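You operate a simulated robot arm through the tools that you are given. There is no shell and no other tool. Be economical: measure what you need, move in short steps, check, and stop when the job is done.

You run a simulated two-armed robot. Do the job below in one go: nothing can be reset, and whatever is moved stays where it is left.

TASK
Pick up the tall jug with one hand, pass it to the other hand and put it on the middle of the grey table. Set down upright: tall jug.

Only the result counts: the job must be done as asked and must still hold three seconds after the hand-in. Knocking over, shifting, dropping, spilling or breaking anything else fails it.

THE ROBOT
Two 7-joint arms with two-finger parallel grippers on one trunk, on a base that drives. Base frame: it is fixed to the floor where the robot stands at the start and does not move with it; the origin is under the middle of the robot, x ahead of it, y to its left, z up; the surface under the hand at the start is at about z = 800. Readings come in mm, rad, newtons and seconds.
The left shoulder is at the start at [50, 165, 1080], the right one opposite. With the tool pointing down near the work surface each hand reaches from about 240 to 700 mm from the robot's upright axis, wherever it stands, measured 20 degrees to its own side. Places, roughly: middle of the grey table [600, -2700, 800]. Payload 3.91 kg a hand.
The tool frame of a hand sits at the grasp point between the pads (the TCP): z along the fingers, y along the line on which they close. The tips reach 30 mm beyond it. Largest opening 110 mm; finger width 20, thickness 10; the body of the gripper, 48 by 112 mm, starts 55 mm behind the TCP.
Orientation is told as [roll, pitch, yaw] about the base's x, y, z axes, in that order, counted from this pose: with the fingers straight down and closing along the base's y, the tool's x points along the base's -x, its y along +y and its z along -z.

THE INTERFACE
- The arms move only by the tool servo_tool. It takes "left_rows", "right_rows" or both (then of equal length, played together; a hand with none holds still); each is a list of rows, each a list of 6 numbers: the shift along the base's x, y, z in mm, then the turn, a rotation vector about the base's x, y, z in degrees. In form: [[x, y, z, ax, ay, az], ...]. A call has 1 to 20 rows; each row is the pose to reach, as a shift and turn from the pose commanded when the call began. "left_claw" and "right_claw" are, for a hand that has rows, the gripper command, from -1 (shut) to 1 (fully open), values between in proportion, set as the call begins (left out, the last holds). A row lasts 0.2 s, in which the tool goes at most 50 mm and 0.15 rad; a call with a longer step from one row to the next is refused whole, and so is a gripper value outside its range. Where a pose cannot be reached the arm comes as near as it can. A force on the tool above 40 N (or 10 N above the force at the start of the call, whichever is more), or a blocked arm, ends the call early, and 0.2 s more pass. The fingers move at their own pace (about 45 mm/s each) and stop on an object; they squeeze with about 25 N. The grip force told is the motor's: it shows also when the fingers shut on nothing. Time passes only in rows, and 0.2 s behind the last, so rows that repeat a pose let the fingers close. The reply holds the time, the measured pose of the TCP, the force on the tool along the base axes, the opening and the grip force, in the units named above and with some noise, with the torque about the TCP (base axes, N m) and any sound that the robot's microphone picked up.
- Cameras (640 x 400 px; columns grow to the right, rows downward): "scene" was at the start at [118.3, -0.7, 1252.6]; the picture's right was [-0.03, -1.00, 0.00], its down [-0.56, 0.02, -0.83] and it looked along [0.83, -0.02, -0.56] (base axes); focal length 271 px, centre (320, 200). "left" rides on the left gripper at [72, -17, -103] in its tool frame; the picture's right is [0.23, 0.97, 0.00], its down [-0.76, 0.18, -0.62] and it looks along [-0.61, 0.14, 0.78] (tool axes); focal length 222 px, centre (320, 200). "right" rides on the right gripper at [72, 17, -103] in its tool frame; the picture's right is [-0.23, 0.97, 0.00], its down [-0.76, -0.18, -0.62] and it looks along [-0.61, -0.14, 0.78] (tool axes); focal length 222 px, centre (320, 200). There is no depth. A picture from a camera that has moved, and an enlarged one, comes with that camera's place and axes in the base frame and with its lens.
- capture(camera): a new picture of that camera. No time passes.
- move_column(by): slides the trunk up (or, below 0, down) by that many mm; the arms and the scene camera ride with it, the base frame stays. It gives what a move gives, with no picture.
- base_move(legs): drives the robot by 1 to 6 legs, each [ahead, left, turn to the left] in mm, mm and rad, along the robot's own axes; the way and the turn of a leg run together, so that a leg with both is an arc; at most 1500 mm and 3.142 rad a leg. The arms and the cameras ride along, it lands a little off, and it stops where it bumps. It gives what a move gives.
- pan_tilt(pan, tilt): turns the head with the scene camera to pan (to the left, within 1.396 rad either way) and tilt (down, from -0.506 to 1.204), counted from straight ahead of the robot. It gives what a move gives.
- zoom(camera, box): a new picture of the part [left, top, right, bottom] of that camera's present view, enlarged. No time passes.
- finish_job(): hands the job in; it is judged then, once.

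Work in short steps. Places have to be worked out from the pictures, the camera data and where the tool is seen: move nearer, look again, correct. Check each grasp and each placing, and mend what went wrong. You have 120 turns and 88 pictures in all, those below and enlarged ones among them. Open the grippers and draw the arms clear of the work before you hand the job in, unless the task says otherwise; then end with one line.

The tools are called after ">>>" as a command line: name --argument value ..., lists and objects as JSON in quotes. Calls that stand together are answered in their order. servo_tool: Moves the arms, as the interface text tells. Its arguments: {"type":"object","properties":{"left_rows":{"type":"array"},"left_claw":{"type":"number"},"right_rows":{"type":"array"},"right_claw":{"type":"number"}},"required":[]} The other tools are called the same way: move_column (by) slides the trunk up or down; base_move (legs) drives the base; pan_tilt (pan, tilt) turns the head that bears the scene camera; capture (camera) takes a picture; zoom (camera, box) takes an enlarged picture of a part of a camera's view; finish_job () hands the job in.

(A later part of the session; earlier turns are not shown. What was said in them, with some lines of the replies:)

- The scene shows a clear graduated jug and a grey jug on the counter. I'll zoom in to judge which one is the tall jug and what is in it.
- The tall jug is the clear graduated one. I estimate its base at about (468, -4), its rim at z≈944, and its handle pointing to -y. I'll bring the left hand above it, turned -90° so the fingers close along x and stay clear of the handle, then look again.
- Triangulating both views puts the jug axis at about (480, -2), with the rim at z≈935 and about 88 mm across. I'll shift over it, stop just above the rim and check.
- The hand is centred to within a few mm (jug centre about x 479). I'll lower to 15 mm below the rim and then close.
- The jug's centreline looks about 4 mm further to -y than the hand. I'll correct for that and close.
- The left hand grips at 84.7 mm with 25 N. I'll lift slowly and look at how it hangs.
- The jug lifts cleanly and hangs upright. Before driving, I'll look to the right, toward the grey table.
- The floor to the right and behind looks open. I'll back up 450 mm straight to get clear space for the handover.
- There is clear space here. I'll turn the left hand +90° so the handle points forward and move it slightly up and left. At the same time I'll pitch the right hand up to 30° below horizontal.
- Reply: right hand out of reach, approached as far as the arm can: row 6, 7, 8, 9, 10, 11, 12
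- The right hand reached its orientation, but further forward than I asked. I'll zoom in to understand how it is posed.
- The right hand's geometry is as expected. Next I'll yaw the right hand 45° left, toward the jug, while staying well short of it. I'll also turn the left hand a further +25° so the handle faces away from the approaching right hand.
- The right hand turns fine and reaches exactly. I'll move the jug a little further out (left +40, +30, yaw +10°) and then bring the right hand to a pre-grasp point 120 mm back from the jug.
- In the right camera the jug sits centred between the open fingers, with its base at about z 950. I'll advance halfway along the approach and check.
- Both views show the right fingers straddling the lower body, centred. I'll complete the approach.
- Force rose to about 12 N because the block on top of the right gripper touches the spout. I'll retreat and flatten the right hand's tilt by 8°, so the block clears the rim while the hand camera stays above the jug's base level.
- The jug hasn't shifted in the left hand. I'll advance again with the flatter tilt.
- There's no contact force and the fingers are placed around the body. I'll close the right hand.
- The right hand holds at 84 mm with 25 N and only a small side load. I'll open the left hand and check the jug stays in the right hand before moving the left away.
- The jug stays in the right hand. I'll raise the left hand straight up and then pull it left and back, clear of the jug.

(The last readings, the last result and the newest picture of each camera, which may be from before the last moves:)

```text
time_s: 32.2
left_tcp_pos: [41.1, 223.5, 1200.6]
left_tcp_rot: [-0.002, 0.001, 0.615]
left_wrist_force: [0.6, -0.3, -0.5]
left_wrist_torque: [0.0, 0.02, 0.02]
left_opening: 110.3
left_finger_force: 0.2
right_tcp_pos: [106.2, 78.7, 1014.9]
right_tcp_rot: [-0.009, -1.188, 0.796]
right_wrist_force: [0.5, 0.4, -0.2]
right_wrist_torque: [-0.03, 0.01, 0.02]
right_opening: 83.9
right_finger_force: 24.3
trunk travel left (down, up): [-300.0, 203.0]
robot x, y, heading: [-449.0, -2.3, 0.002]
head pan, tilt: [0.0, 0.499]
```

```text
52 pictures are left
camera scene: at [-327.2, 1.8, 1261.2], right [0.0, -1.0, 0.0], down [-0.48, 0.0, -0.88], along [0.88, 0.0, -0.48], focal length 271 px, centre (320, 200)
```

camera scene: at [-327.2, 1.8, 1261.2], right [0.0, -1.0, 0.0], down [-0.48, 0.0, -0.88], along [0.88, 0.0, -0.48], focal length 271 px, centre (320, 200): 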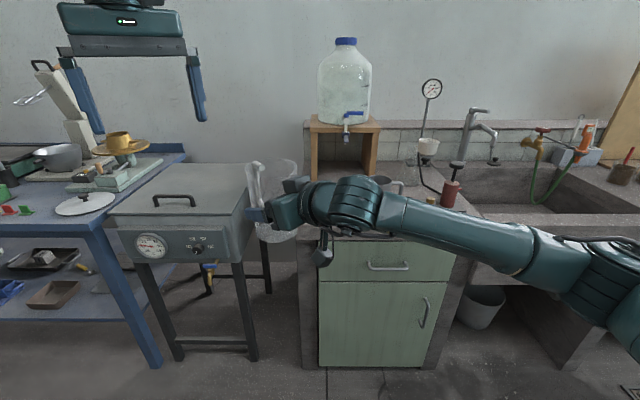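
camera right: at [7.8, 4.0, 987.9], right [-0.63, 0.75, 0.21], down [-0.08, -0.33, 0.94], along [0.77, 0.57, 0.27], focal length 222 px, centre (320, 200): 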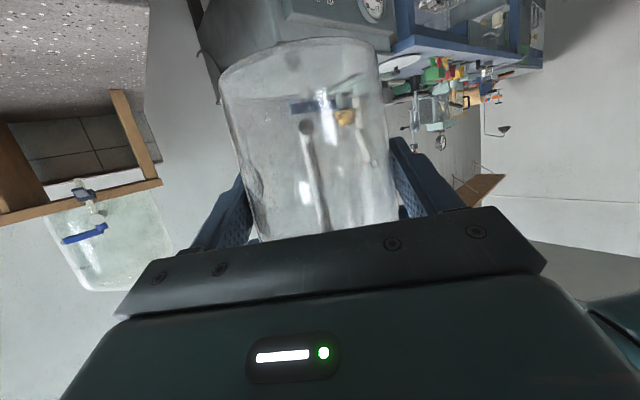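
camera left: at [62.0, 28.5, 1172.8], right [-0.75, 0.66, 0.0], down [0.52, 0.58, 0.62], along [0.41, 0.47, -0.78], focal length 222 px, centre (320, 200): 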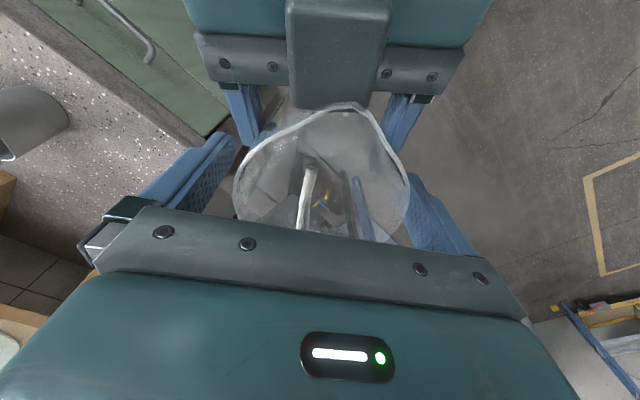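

The handover worked. I'll look right to plan the drive to the grey table.

>>> pan_tilt --pan -1.3 --tilt 0.3

>>> capture --camera "scene"

```text
time_s: 33.7
left_tcp_pos: [41.5, 223.4, 1201.6]
left_tcp_rot: [0.001, -0.002, 0.614]
left_wrist_force: [0.3, 0.0, 0.2]
left_wrist_torque: [-0.03, 0.0, -0.01]
left_opening: 110.3
left_finger_force: 0.0
right_tcp_pos: [105.6, 79.1, 1014.1]
right_tcp_rot: [-0.007, -1.186, 0.794]
right_wrist_force: [0.9, 0.5, 0.1]
right_wrist_torque: [-0.01, 0.01, 0.04]
right_opening: 84.1
right_finger_force: 24.7
trunk travel left (down, up): [-300.0, 203.0]
robot x, y, heading: [-449.1, -2.0, 0.0]
head pan, tilt: [-1.3, 0.3]
```

```text
51 pictures are left
camera scene: at [-392.5, -88.8, 1279.6], right [-0.96, -0.27, 0.0], down [-0.08, 0.28, -0.96], along [0.26, -0.92, -0.3], focal length 271 px, centre (320, 200)
```

scene: 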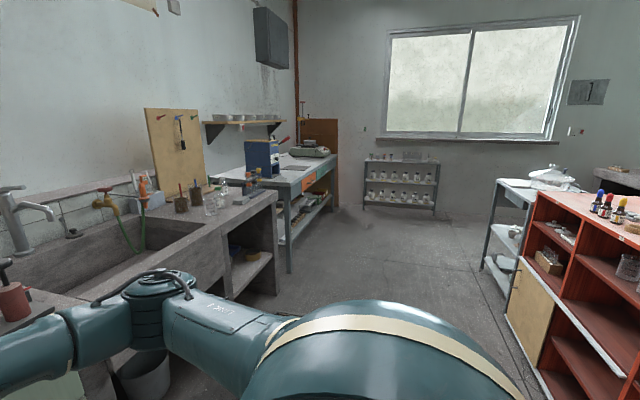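

The grey table is the bench beyond the sink, and the corridor looks free. I'll back up another 100 mm, then strafe right in stages.

>>> base_move --legs '[[-100, 0, 0], [0, -1300, 0]]'

>>> pan_tilt --pan -0.7 --tilt 0.4

>>> capture --camera "scene"

```text
time_s: 46.0
left_tcp_pos: [-55.0, -1072.5, 1199.4]
left_tcp_rot: [0.001, 0.0, 0.609]
left_wrist_force: [0.9, -0.1, 0.1]
left_wrist_torque: [-0.02, 0.01, -0.04]
left_opening: 110.1
left_finger_force: 0.0
right_tcp_pos: [8.6, -1216.3, 1014.9]
right_tcp_rot: [-0.006, -1.187, 0.787]
right_wrist_force: [0.2, 0.2, -1.0]
right_wrist_torque: [0.0, 0.02, -0.01]
right_opening: 83.9
right_finger_force: 25.0
trunk travel left (down, up): [-300.0, 203.0]
robot x, y, heading: [-545.5, -1293.2, -0.002]
head pan, tilt: [-1.3, 0.3]
```

```text
time_s: 47.0
left_tcp_pos: [-54.6, -1072.6, 1199.5]
left_tcp_rot: [0.0, 0.001, 0.607]
left_wrist_force: [0.5, 0.0, 0.4]
left_wrist_torque: [-0.01, 0.02, 0.01]
left_opening: 109.8
left_finger_force: 0.0
right_tcp_pos: [8.2, -1216.7, 1015.7]
right_tcp_rot: [-0.007, -1.187, 0.788]
right_wrist_force: [-0.2, -0.6, -1.1]
right_wrist_torque: [0.0, 0.0, -0.03]
right_opening: 83.9
right_finger_force: 25.2
trunk travel left (down, up): [-300.0, 203.0]
robot x, y, heading: [-547.4, -1291.2, -0.008]
head pan, tilt: [-0.7, 0.4]
```

```text
50 pictures are left
camera scene: at [-445.7, -1351.1, 1270.3], right [-0.65, -0.76, 0.0], down [-0.3, 0.25, -0.92], along [0.7, -0.6, -0.39], focal length 271 px, centre (320, 200)
```

scene: 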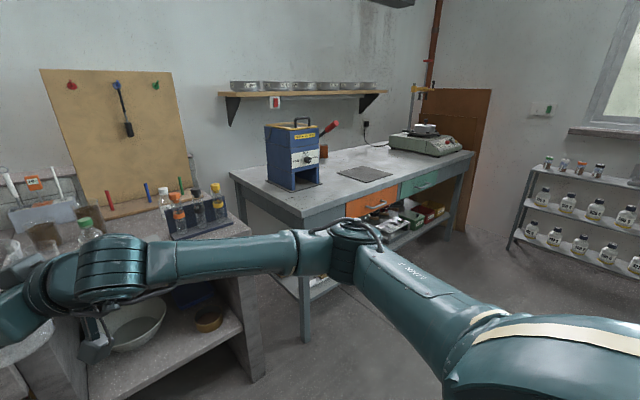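

The table's front edge is at x≈330, and a dark mat lies right at the computed middle. I'll strafe the rest of the way.

>>> base_move --legs '[[0, -1490, 0]]'

>>> pan_tilt --pan 0 --tilt 0.5

>>> capture --camera "scene"

```text
time_s: 60.1
left_tcp_pos: [-59.0, -2556.4, 1200.1]
left_tcp_rot: [0.001, 0.001, 0.608]
left_wrist_force: [-0.3, -0.5, 0.0]
left_wrist_torque: [0.02, -0.01, -0.02]
left_opening: 110.1
left_finger_force: 0.0
right_tcp_pos: [4.2, -2700.8, 1014.5]
right_tcp_rot: [-0.008, -1.188, 0.788]
right_wrist_force: [0.4, 0.0, -1.1]
right_wrist_torque: [-0.01, -0.02, -0.03]
right_opening: 83.7
right_finger_force: 25.1
trunk travel left (down, up): [-300.0, 203.0]
robot x, y, heading: [-551.0, -2777.2, -0.005]
head pan, tilt: [-0.7, 0.4]
```

```text
time_s: 61.2
left_tcp_pos: [-58.9, -2555.9, 1199.9]
left_tcp_rot: [-0.001, -0.002, 0.61]
left_wrist_force: [-0.3, 0.4, 0.1]
left_wrist_torque: [-0.03, 0.02, 0.01]
left_opening: 110.3
left_finger_force: 0.1
right_tcp_pos: [4.2, -2700.6, 1015.1]
right_tcp_rot: [-0.007, -1.185, 0.79]
right_wrist_force: [0.8, -0.4, -1.3]
right_wrist_torque: [0.0, 0.01, -0.06]
right_opening: 83.9
right_finger_force: 25.0
trunk travel left (down, up): [-300.0, 203.0]
robot x, y, heading: [-550.1, -2776.5, 0.003]
head pan, tilt: [0.0, 0.499]
```

```text
49 pictures are left
camera scene: at [-429.5, -2776.0, 1261.2], right [0.0, -1.0, 0.0], down [-0.48, 0.0, -0.88], along [0.88, 0.0, -0.48], focal length 271 px, centre (320, 200)
```

scene: 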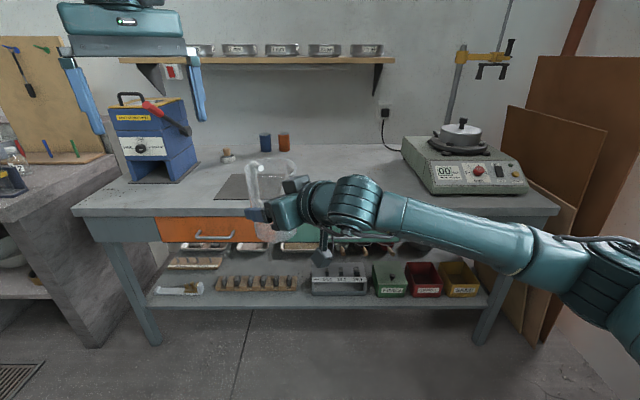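

The path ahead over the table at z 950 is clear, with the device on the left and the balance on the right well away. I'll drive ahead 400 mm and look down at the middle.

>>> base_move --legs '[[400, 0, 0]]'

>>> pan_tilt --pan 0.15 --tilt 0.65

>>> capture --camera "scene"

>>> capture --camera "left"

```text
time_s: 63.7
left_tcp_pos: [340.2, -2555.4, 1200.0]
left_tcp_rot: [0.0, -0.001, 0.611]
left_wrist_force: [0.4, 0.0, -0.4]
left_wrist_torque: [0.01, 0.02, -0.04]
left_opening: 110.0
left_finger_force: 0.0
right_tcp_pos: [403.7, -2700.0, 1013.9]
right_tcp_rot: [-0.007, -1.187, 0.791]
right_wrist_force: [0.6, 0.0, -0.9]
right_wrist_torque: [0.0, 0.02, -0.04]
right_opening: 83.8
right_finger_force: 25.4
trunk travel left (down, up): [-300.0, 203.0]
robot x, y, heading: [-149.7, -2777.0, -0.002]
head pan, tilt: [0.0, 0.499]
```

```text
time_s: 64.4
left_tcp_pos: [340.3, -2555.1, 1201.5]
left_tcp_rot: [-0.001, 0.001, 0.611]
left_wrist_force: [-0.3, -0.1, -0.1]
left_wrist_torque: [0.02, 0.02, 0.0]
left_opening: 110.1
left_finger_force: 0.1
right_tcp_pos: [403.9, -2700.4, 1015.4]
right_tcp_rot: [-0.009, -1.187, 0.791]
right_wrist_force: [0.0, 0.0, -0.7]
right_wrist_torque: [0.01, 0.0, 0.01]
right_opening: 83.4
right_finger_force: 25.0
trunk travel left (down, up): [-300.0, 203.0]
robot x, y, heading: [-149.3, -2776.9, -0.002]
head pan, tilt: [0.15, 0.649]
```

```text
48 pictures are left
camera scene: at [-34.4, -2763.3, 1247.8], right [0.15, -0.99, 0.0], down [-0.6, -0.09, -0.8], along [0.79, 0.12, -0.6], focal length 271 px, centre (320, 200)
```

scene: 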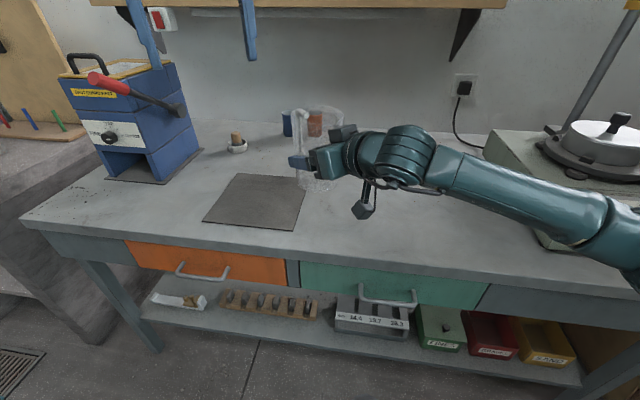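

```text
47 pictures are left
camera left: at [290.7, -2610.9, 1303.8], right [-0.74, 0.67, 0.0], down [0.52, 0.58, 0.62], along [0.42, 0.46, -0.78], focal length 222 px, centre (320, 200)
```

left: 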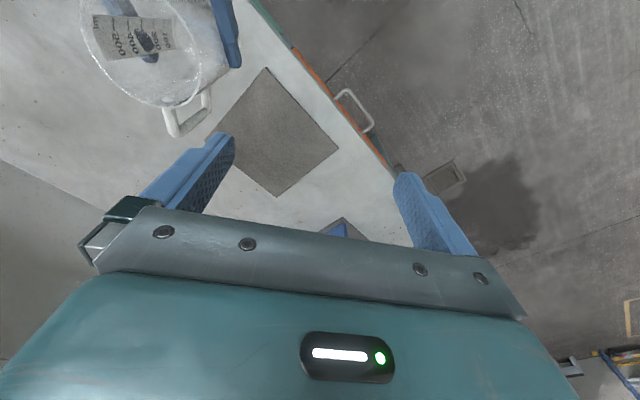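

The mat lies at x 425–660, y -2620…-2400, left of the middle, so the target spot is bare table. From the corners I estimate the table centre between (600,-2700) and (660,-2765), and I'll aim for about (625,-2730). I'll drive 150 ahead and 35 right.

>>> base_move --legs '[[150, -35, 0]]'

>>> capture --camera "scene"

```text
time_s: 65.8
left_tcp_pos: [490.1, -2590.8, 1200.6]
left_tcp_rot: [-0.001, 0.001, 0.611]
left_wrist_force: [0.5, 0.2, 0.3]
left_wrist_torque: [-0.03, 0.03, 0.03]
left_opening: 110.2
left_finger_force: 0.2
right_tcp_pos: [554.2, -2734.3, 1014.7]
right_tcp_rot: [-0.006, -1.188, 0.787]
right_wrist_force: [0.0, 0.0, -1.6]
right_wrist_torque: [-0.01, 0.01, 0.01]
right_opening: 83.2
right_finger_force: 25.3
trunk travel left (down, up): [-300.0, 203.0]
robot x, y, heading: [2.3, -2809.3, -0.004]
head pan, tilt: [0.15, 0.649]
```

```text
46 pictures are left
camera scene: at [115.3, -2798.1, 1247.7], right [0.15, -0.99, 0.0], down [-0.6, -0.09, -0.8], along [0.79, 0.12, -0.61], focal length 271 px, centre (320, 200)
```

scene: 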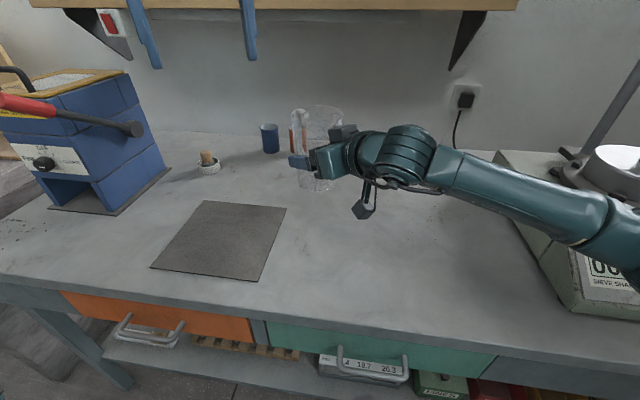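

The opening has drifted slightly (84.4→83.2), so I'll zoom in to check for slip and tilt.

>>> zoom --camera "scene" --box '[250, 80, 410, 230]'

>>> capture --camera "right"

>>> capture --camera "left"

```text
2.67 times, centred on (330, 155) of scene
camera zoom: at [115.3, -2798.1, 1247.7], right [0.15, -0.99, 0.0], down [-0.6, -0.09, -0.8], along [0.79, 0.12, -0.61], focal length 724 px, centre (293, 320)
```

zoom: 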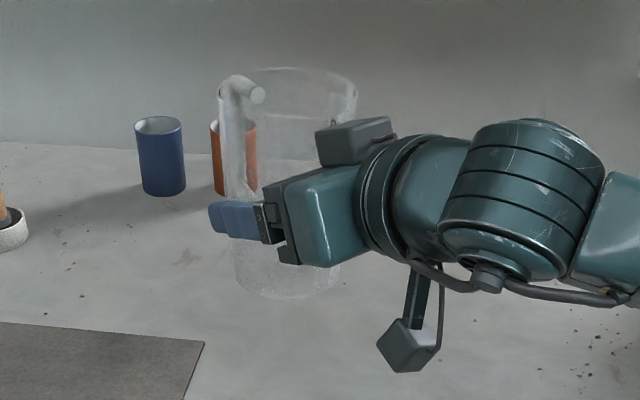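

```text
44 pictures are left
camera right: at [454.6, -2809.5, 987.6], right [-0.63, 0.75, 0.21], down [-0.08, -0.33, 0.94], along [0.77, 0.57, 0.27], focal length 222 px, centre (320, 200)
```

right: 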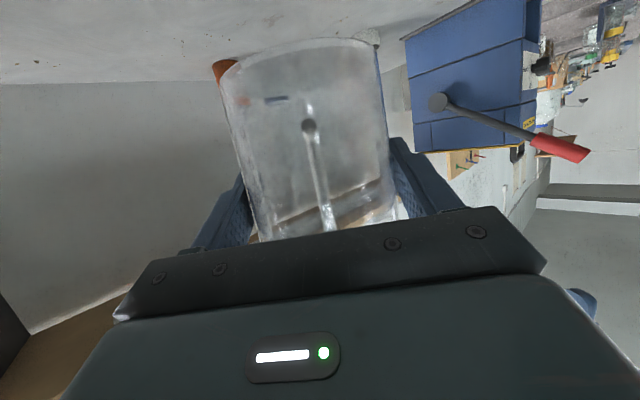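

```text
43 pictures are left
camera left: at [440.4, -2645.8, 1303.6], right [-0.74, 0.67, 0.0], down [0.52, 0.58, 0.62], along [0.42, 0.46, -0.78], focal length 222 px, centre (320, 200)
```

left: 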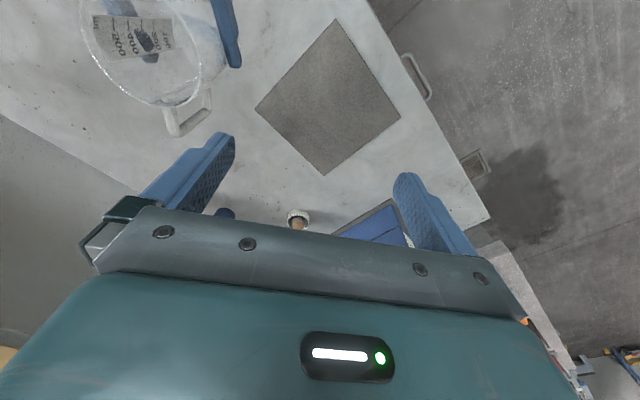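

The jug sits in the same place in the grip as right after the handover. I'll extend 65 mm forward and lower to about 35 mm above the table.

>>> servo_tool --right_rows '[[15, 0, 0, 0, 0, 0], [30, 0, 0, 0, 0, 0], [45, 0, -10, 0, 0, 0], [60, 0, -25, 0, 0, 0], [65, 0, -40, 0, 0, 0], [65, 0, -60, 0, 0, 0], [65, 0, -80, 0, 0, 0], [65, 0, -100, 0, 0, 0], [65, 0, -115, 0, 0, 0], [65, 0, -115, 0, 0, 0]]'

>>> capture --camera "scene"

>>> capture --camera "right"

```text
time_s: 68.0
left_tcp_pos: [490.2, -2590.8, 1200.7]
left_tcp_rot: [0.0, -0.001, 0.61]
left_wrist_force: [0.0, 0.4, 0.2]
left_wrist_torque: [-0.01, 0.03, 0.02]
left_opening: 109.7
left_finger_force: 0.1
right_tcp_pos: [617.9, -2734.3, 900.3]
right_tcp_rot: [-0.008, -1.186, 0.788]
right_wrist_force: [-0.4, 0.6, -1.2]
right_wrist_torque: [-0.06, 0.05, 0.02]
right_opening: 83.3
right_finger_force: 24.8
trunk travel left (down, up): [-300.0, 203.0]
robot x, y, heading: [-2.1, -2812.1, -0.002]
head pan, tilt: [0.15, 0.649]
```

```text
42 pictures are left
camera scene: at [114.7, -2797.9, 1247.8], right [0.15, -0.99, 0.0], down [-0.6, -0.09, -0.8], along [0.79, 0.12, -0.6], focal length 271 px, centre (320, 200)
```

scene: 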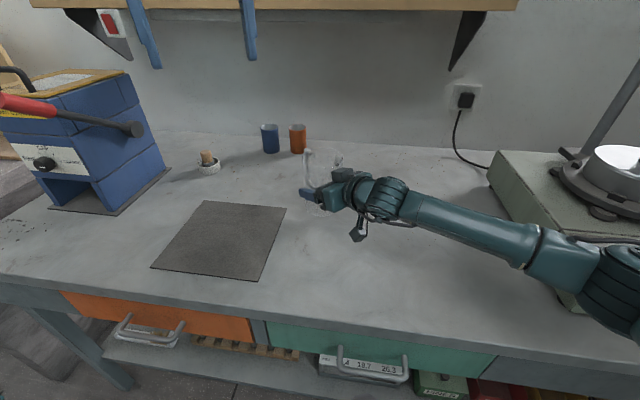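

```text
41 pictures are left
camera right: at [519.0, -2809.0, 872.8], right [-0.63, 0.75, 0.21], down [-0.08, -0.33, 0.94], along [0.77, 0.57, 0.27], focal length 222 px, centre (320, 200)
```

right: 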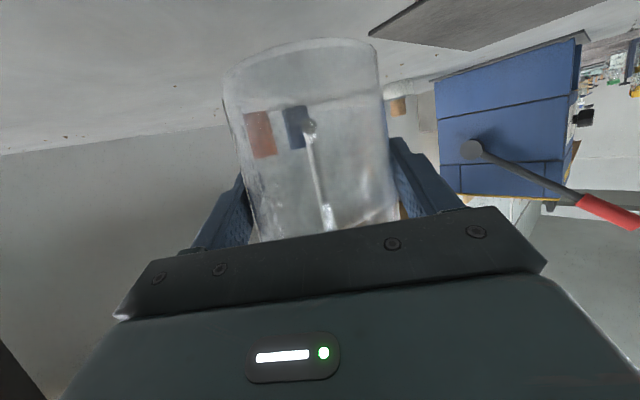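

The right elbow is near the balance. Before lowering further I'll turn the head to check that clearance.

>>> pan_tilt --pan -0.7 --tilt 0.75

>>> capture --camera "scene"

```text
time_s: 69.2
left_tcp_pos: [490.5, -2591.2, 1199.9]
left_tcp_rot: [0.001, 0.0, 0.611]
left_wrist_force: [0.3, -0.3, -0.3]
left_wrist_torque: [-0.01, 0.02, -0.01]
left_opening: 109.8
left_finger_force: 0.1
right_tcp_pos: [616.9, -2734.5, 899.6]
right_tcp_rot: [-0.011, -1.187, 0.79]
right_wrist_force: [0.3, -0.2, -1.5]
right_wrist_torque: [-0.01, 0.04, -0.01]
right_opening: 83.4
right_finger_force: 24.9
trunk travel left (down, up): [-300.0, 203.0]
robot x, y, heading: [-0.4, -2813.0, 0.002]
head pan, tilt: [-0.7, 0.75]
```

```text
40 pictures are left
camera scene: at [92.3, -2864.2, 1239.2], right [-0.64, -0.77, 0.0], down [-0.52, 0.44, -0.73], along [0.56, -0.47, -0.68], focal length 271 px, centre (320, 200)
```

scene: 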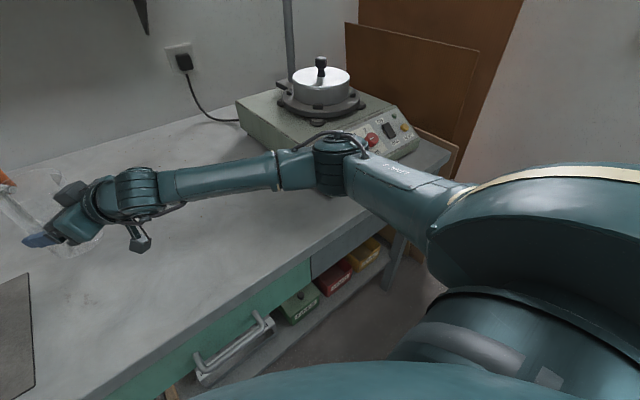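

Triangulating the elbow gives about (334, -3096, 995), more than 150 mm clear of the balance. I'll lower in small steps until the table takes the weight.

>>> servo_tool --right_rows '[[0, 0, -10, 0, 0, 0], [0, 0, -20, 0, 0, 0], [0, 0, -26, 0, 0, 0], [0, 0, -26, 0, 0, 0]]'

>>> pan_tilt --pan 0.1 --tilt 0.6

>>> zoom --camera "scene" --box '[260, 110, 420, 260]'

```text
time_s: 70.2
left_tcp_pos: [489.5, -2591.2, 1200.5]
left_tcp_rot: [0.0, -0.002, 0.609]
left_wrist_force: [-0.1, 0.8, -0.1]
left_wrist_torque: [0.03, 0.0, -0.02]
left_opening: 110.1
left_finger_force: 0.0
right_tcp_pos: [618.0, -2734.7, 874.6]
right_tcp_rot: [-0.01, -1.188, 0.791]
right_wrist_force: [-0.1, -0.1, -0.7]
right_wrist_torque: [0.0, 0.03, -0.02]
right_opening: 83.3
right_finger_force: 25.2
trunk travel left (down, up): [-300.0, 203.0]
robot x, y, heading: [0.9, -2815.6, -0.002]
head pan, tilt: [-0.7, 0.75]
```

```text
time_s: 71.3
left_tcp_pos: [490.2, -2591.6, 1199.6]
left_tcp_rot: [0.0, 0.0, 0.609]
left_wrist_force: [0.4, -0.5, -0.3]
left_wrist_torque: [0.0, -0.01, 0.0]
left_opening: 109.7
left_finger_force: 0.0
right_tcp_pos: [618.2, -2733.8, 873.4]
right_tcp_rot: [-0.009, -1.186, 0.791]
right_wrist_force: [0.3, -0.1, -0.3]
right_wrist_torque: [-0.01, 0.01, -0.03]
right_opening: 83.2
right_finger_force: 25.3
trunk travel left (down, up): [-300.0, 203.0]
robot x, y, heading: [-1.0, -2812.9, -0.002]
head pan, tilt: [0.099, 0.6]
```

```text
2.67 times, centred on (340, 185) of scene
camera zoom: at [116.8, -2802.2, 1252.1], right [0.1, -1.0, 0.0], down [-0.56, -0.06, -0.82], along [0.82, 0.08, -0.57], focal length 724 px, centre (267, 240)
```

zoom: 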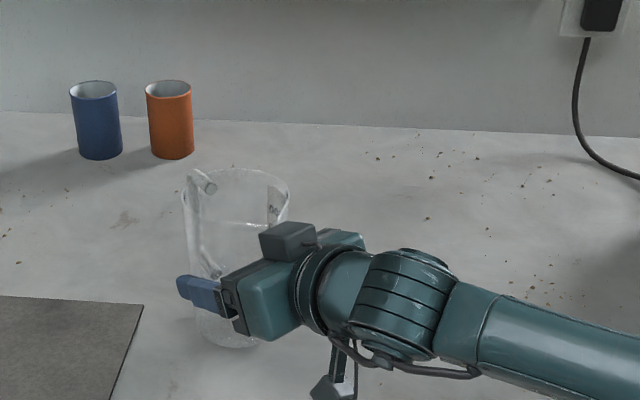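

No contact yet, with the base about 9 mm up. I'll lower gently and watch the force.

>>> servo_tool --right_rows '[[0, 0, -2, 0, 0, 0], [0, 0, -4, 0, 0, 0], [0, 0, -6, 0, 0, 0], [0, 0, -6, 0, 0, 0]]'

>>> servo_tool --right_rows '[[0, 0, -1, 0, 0, 0], [0, 0, -2, 0, 0, 0], [0, 0, -2, 0, 0, 0]]'

```text
time_s: 72.3
left_tcp_pos: [489.9, -2590.4, 1199.8]
left_tcp_rot: [0.001, -0.001, 0.61]
left_wrist_force: [-0.2, -0.2, 0.3]
left_wrist_torque: [-0.01, 0.02, -0.04]
left_opening: 110.1
left_finger_force: 0.0
right_tcp_pos: [617.4, -2734.2, 866.9]
right_tcp_rot: [-0.009, -1.187, 0.791]
right_wrist_force: [0.4, -0.1, 0.1]
right_wrist_torque: [-0.05, 0.01, 0.02]
right_opening: 83.2
right_finger_force: 25.2
trunk travel left (down, up): [-300.0, 203.0]
robot x, y, heading: [0.7, -2811.8, 0.002]
head pan, tilt: [0.099, 0.6]
```

```text
time_s: 73.1
left_tcp_pos: [490.1, -2590.4, 1200.3]
left_tcp_rot: [0.0, 0.0, 0.61]
left_wrist_force: [-0.2, -0.4, 0.0]
left_wrist_torque: [-0.02, -0.04, -0.02]
left_opening: 109.9
left_finger_force: 0.0
right_tcp_pos: [618.4, -2734.4, 866.9]
right_tcp_rot: [-0.008, -1.186, 0.791]
right_wrist_force: [0.2, -0.1, 0.1]
right_wrist_torque: [0.0, 0.02, 0.01]
right_opening: 83.4
right_finger_force: 24.5
trunk travel left (down, up): [-300.0, 203.0]
robot x, y, heading: [-2.1, -2812.1, 0.005]
head pan, tilt: [0.099, 0.6]
```

Still no contact, so I'll continue in 1 mm steps.

>>> servo_tool --right_rows '[[0, 0, -1, 0, 0, 0], [0, 0, -2, 0, 0, 0], [0, 0, -2, 0, 0, 0]]'

>>> servo_tool --right_rows '[[0, 0, -1, 0, 0, 0], [0, 0, -2, 0, 0, 0], [0, 0, -2, 0, 0, 0]]'

>>> zoom --camera "scene" --box '[280, 140, 400, 260]'

```text
time_s: 73.9
left_tcp_pos: [489.1, -2591.1, 1201.2]
left_tcp_rot: [-0.001, -0.002, 0.612]
left_wrist_force: [0.2, 0.5, 0.1]
left_wrist_torque: [0.0, 0.01, 0.02]
left_opening: 109.9
left_finger_force: 0.0
right_tcp_pos: [618.0, -2735.3, 864.1]
right_tcp_rot: [-0.01, -1.187, 0.793]
right_wrist_force: [1.0, -0.4, 1.2]
right_wrist_torque: [-0.07, -0.06, 0.03]
right_opening: 83.7
right_finger_force: 24.9
trunk travel left (down, up): [-300.0, 203.0]
robot x, y, heading: [-0.6, -2811.7, -0.001]
head pan, tilt: [0.099, 0.6]
```

```text
time_s: 74.7
left_tcp_pos: [489.0, -2591.4, 1201.9]
left_tcp_rot: [0.0, 0.0, 0.611]
left_wrist_force: [-0.2, -0.6, 0.2]
left_wrist_torque: [0.02, 0.02, -0.03]
left_opening: 110.1
left_finger_force: 0.0
right_tcp_pos: [618.1, -2735.1, 863.3]
right_tcp_rot: [-0.013, -1.19, 0.796]
right_wrist_force: [1.0, -2.5, 9.1]
right_wrist_torque: [-0.31, -0.4, -0.03]
right_opening: 83.4
right_finger_force: 24.7
trunk travel left (down, up): [-300.0, 203.0]
robot x, y, heading: [-2.4, -2812.2, 0.002]
head pan, tilt: [0.099, 0.6]
```

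```text
3.33 times, centred on (340, 200) of scene
camera zoom: at [115.8, -2802.4, 1252.3], right [0.1, -1.0, 0.0], down [-0.56, -0.06, -0.83], along [0.82, 0.08, -0.56], focal length 904 px, centre (253, 200)
```

zoom: 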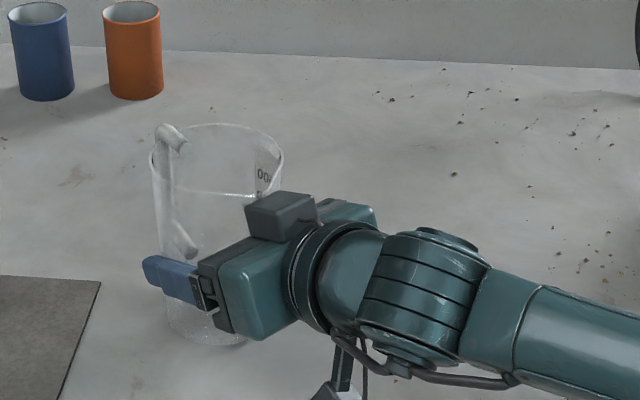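

The table takes the load at TCP z≈864, matching the jug's base height. I'll ease up 1 mm and open the right hand.

>>> servo_tool --right_rows '[[0, 0, 1, 0, 0, 0], [0, 0, 1, 0, 0, 0]]'

>>> servo_tool --right_rows '[[0, 0, 0, 0, 0, 0], [0, 0, 0, 0, 0, 0], [0, 0, 0, 0, 0, 0], [0, 0, 0, 0, 0, 0]]' --right_claw 1

>>> capture --camera "right"

>>> zoom --camera "scene" --box '[280, 140, 400, 260]'

```text
time_s: 75.3
left_tcp_pos: [488.6, -2590.4, 1201.4]
left_tcp_rot: [0.0, 0.0, 0.609]
left_wrist_force: [-0.3, 0.2, 0.4]
left_wrist_torque: [0.01, -0.03, 0.02]
left_opening: 109.9
left_finger_force: 0.1
right_tcp_pos: [616.3, -2734.2, 863.7]
right_tcp_rot: [-0.01, -1.188, 0.794]
right_wrist_force: [3.0, -1.1, 9.3]
right_wrist_torque: [-0.21, -0.57, -0.06]
right_opening: 83.6
right_finger_force: 24.9
trunk travel left (down, up): [-300.0, 203.0]
robot x, y, heading: [-3.5, -2814.8, 0.004]
head pan, tilt: [0.099, 0.6]
```

```text
time_s: 76.3
left_tcp_pos: [488.8, -2590.1, 1199.7]
left_tcp_rot: [0.0, -0.001, 0.61]
left_wrist_force: [1.0, -1.1, 0.4]
left_wrist_torque: [0.03, -0.01, 0.01]
left_opening: 109.9
left_finger_force: 0.1
right_tcp_pos: [617.5, -2734.5, 863.0]
right_tcp_rot: [-0.007, -1.187, 0.791]
right_wrist_force: [0.8, 0.4, -0.2]
right_wrist_torque: [0.03, -0.03, 0.03]
right_opening: 109.9
right_finger_force: 0.0
trunk travel left (down, up): [-300.0, 203.0]
robot x, y, heading: [0.7, -2814.2, 0.0]
head pan, tilt: [0.099, 0.6]
```

```text
37 pictures are left
camera right: at [518.8, -2809.4, 835.8], right [-0.63, 0.75, 0.21], down [-0.08, -0.33, 0.94], along [0.77, 0.57, 0.27], focal length 222 px, centre (320, 200)
```

right: 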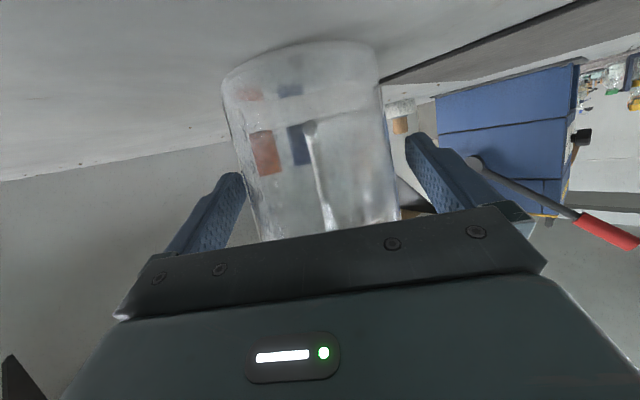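

```text
3.33 times, centred on (340, 200) of scene
camera zoom: at [116.7, -2802.1, 1252.1], right [0.1, -1.0, 0.0], down [-0.56, -0.06, -0.83], along [0.82, 0.08, -0.56], focal length 904 px, centre (253, 200)
```

zoom: 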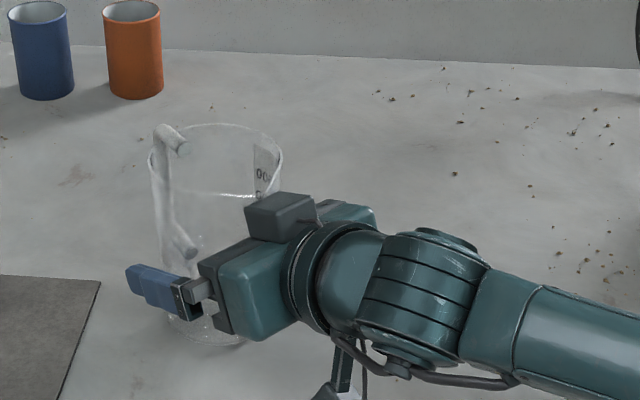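

The jug stands free. I'll retreat straight back along the approach direction, then raise and back off.

>>> servo_tool --right_rows '[[-7, -7, 0, 0, 0, 0], [-14, -14, 0, 0, 0, 0], [-28, -28, 0, 0, 0, 0], [-45, -45, 0, 0, 0, 0], [-65, -66, 5, 0, 0, 0], [-85, -86, 20, 0, 0, 0], [-95, -110, 50, 0, 0, 0], [-95, -130, 90, 0, 0, 0], [-95, -150, 130, 0, 0, 0]]'

>>> capture --camera "scene"

```text
time_s: 78.3
left_tcp_pos: [487.8, -2590.7, 1201.2]
left_tcp_rot: [0.0, 0.001, 0.611]
left_wrist_force: [0.5, -0.2, -0.7]
left_wrist_torque: [0.01, 0.01, 0.0]
left_opening: 110.1
left_finger_force: 0.0
right_tcp_pos: [521.9, -2884.2, 994.3]
right_tcp_rot: [-0.007, -1.184, 0.79]
right_wrist_force: [-0.8, 0.1, 0.0]
right_wrist_torque: [0.02, -0.05, 0.02]
right_opening: 110.0
right_finger_force: 0.0
trunk travel left (down, up): [-300.0, 203.0]
robot x, y, heading: [-1.4, -2814.1, 0.003]
head pan, tilt: [0.099, 0.6]
```

```text
35 pictures are left
camera scene: at [116.5, -2802.2, 1252.1], right [0.1, -1.0, 0.0], down [-0.56, -0.06, -0.83], along [0.82, 0.08, -0.56], focal length 271 px, centre (320, 200)
```

scene: 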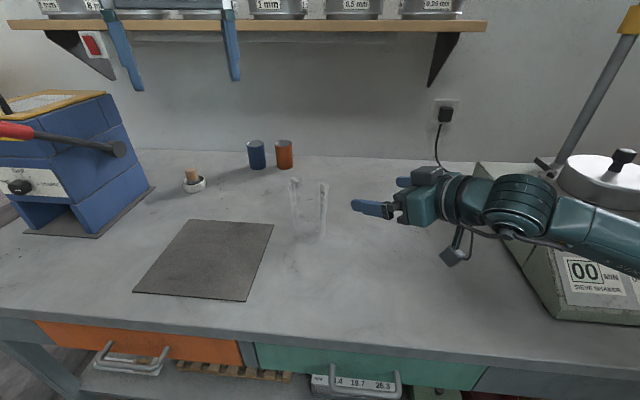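

The jug is upright on the table, near its middle, and nothing else moved. I'll back the robot off to draw both arms clear and take a final look.

>>> base_move --legs '[[-400, 0, 0]]'

>>> capture --camera "scene"

```text
time_s: 80.8
left_tcp_pos: [92.1, -2590.5, 1200.8]
left_tcp_rot: [0.002, 0.0, 0.611]
left_wrist_force: [-1.1, -0.3, -0.1]
left_wrist_torque: [-0.02, 0.03, -0.04]
left_opening: 110.2
left_finger_force: 0.1
right_tcp_pos: [126.4, -2885.5, 994.0]
right_tcp_rot: [-0.008, -1.187, 0.792]
right_wrist_force: [0.7, -0.3, -1.0]
right_wrist_torque: [-0.03, 0.01, 0.02]
right_opening: 110.1
right_finger_force: 0.1
trunk travel left (down, up): [-300.0, 203.0]
robot x, y, heading: [-398.3, -2815.6, 0.001]
head pan, tilt: [0.099, 0.6]
```

```text
34 pictures are left
camera scene: at [-280.2, -2802.1, 1252.1], right [0.1, -0.99, 0.0], down [-0.56, -0.06, -0.83], along [0.82, 0.08, -0.56], focal length 271 px, centre (320, 200)
```

scene: 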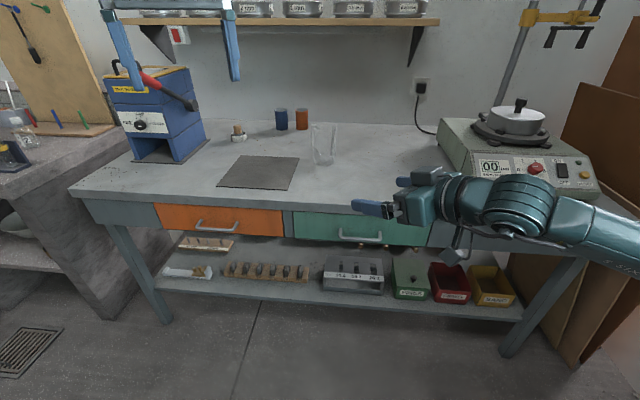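

The jug stands upright in the middle of the grey table, the grippers are open and both arms are clear. I'm handing in.

>>> finish_job

```text
The job is handed in.
```

The tall jug was picked up with the left hand, passed to the right, and set upright at about (623, -2729), near the middle of the grey table; I saw nothing else move.
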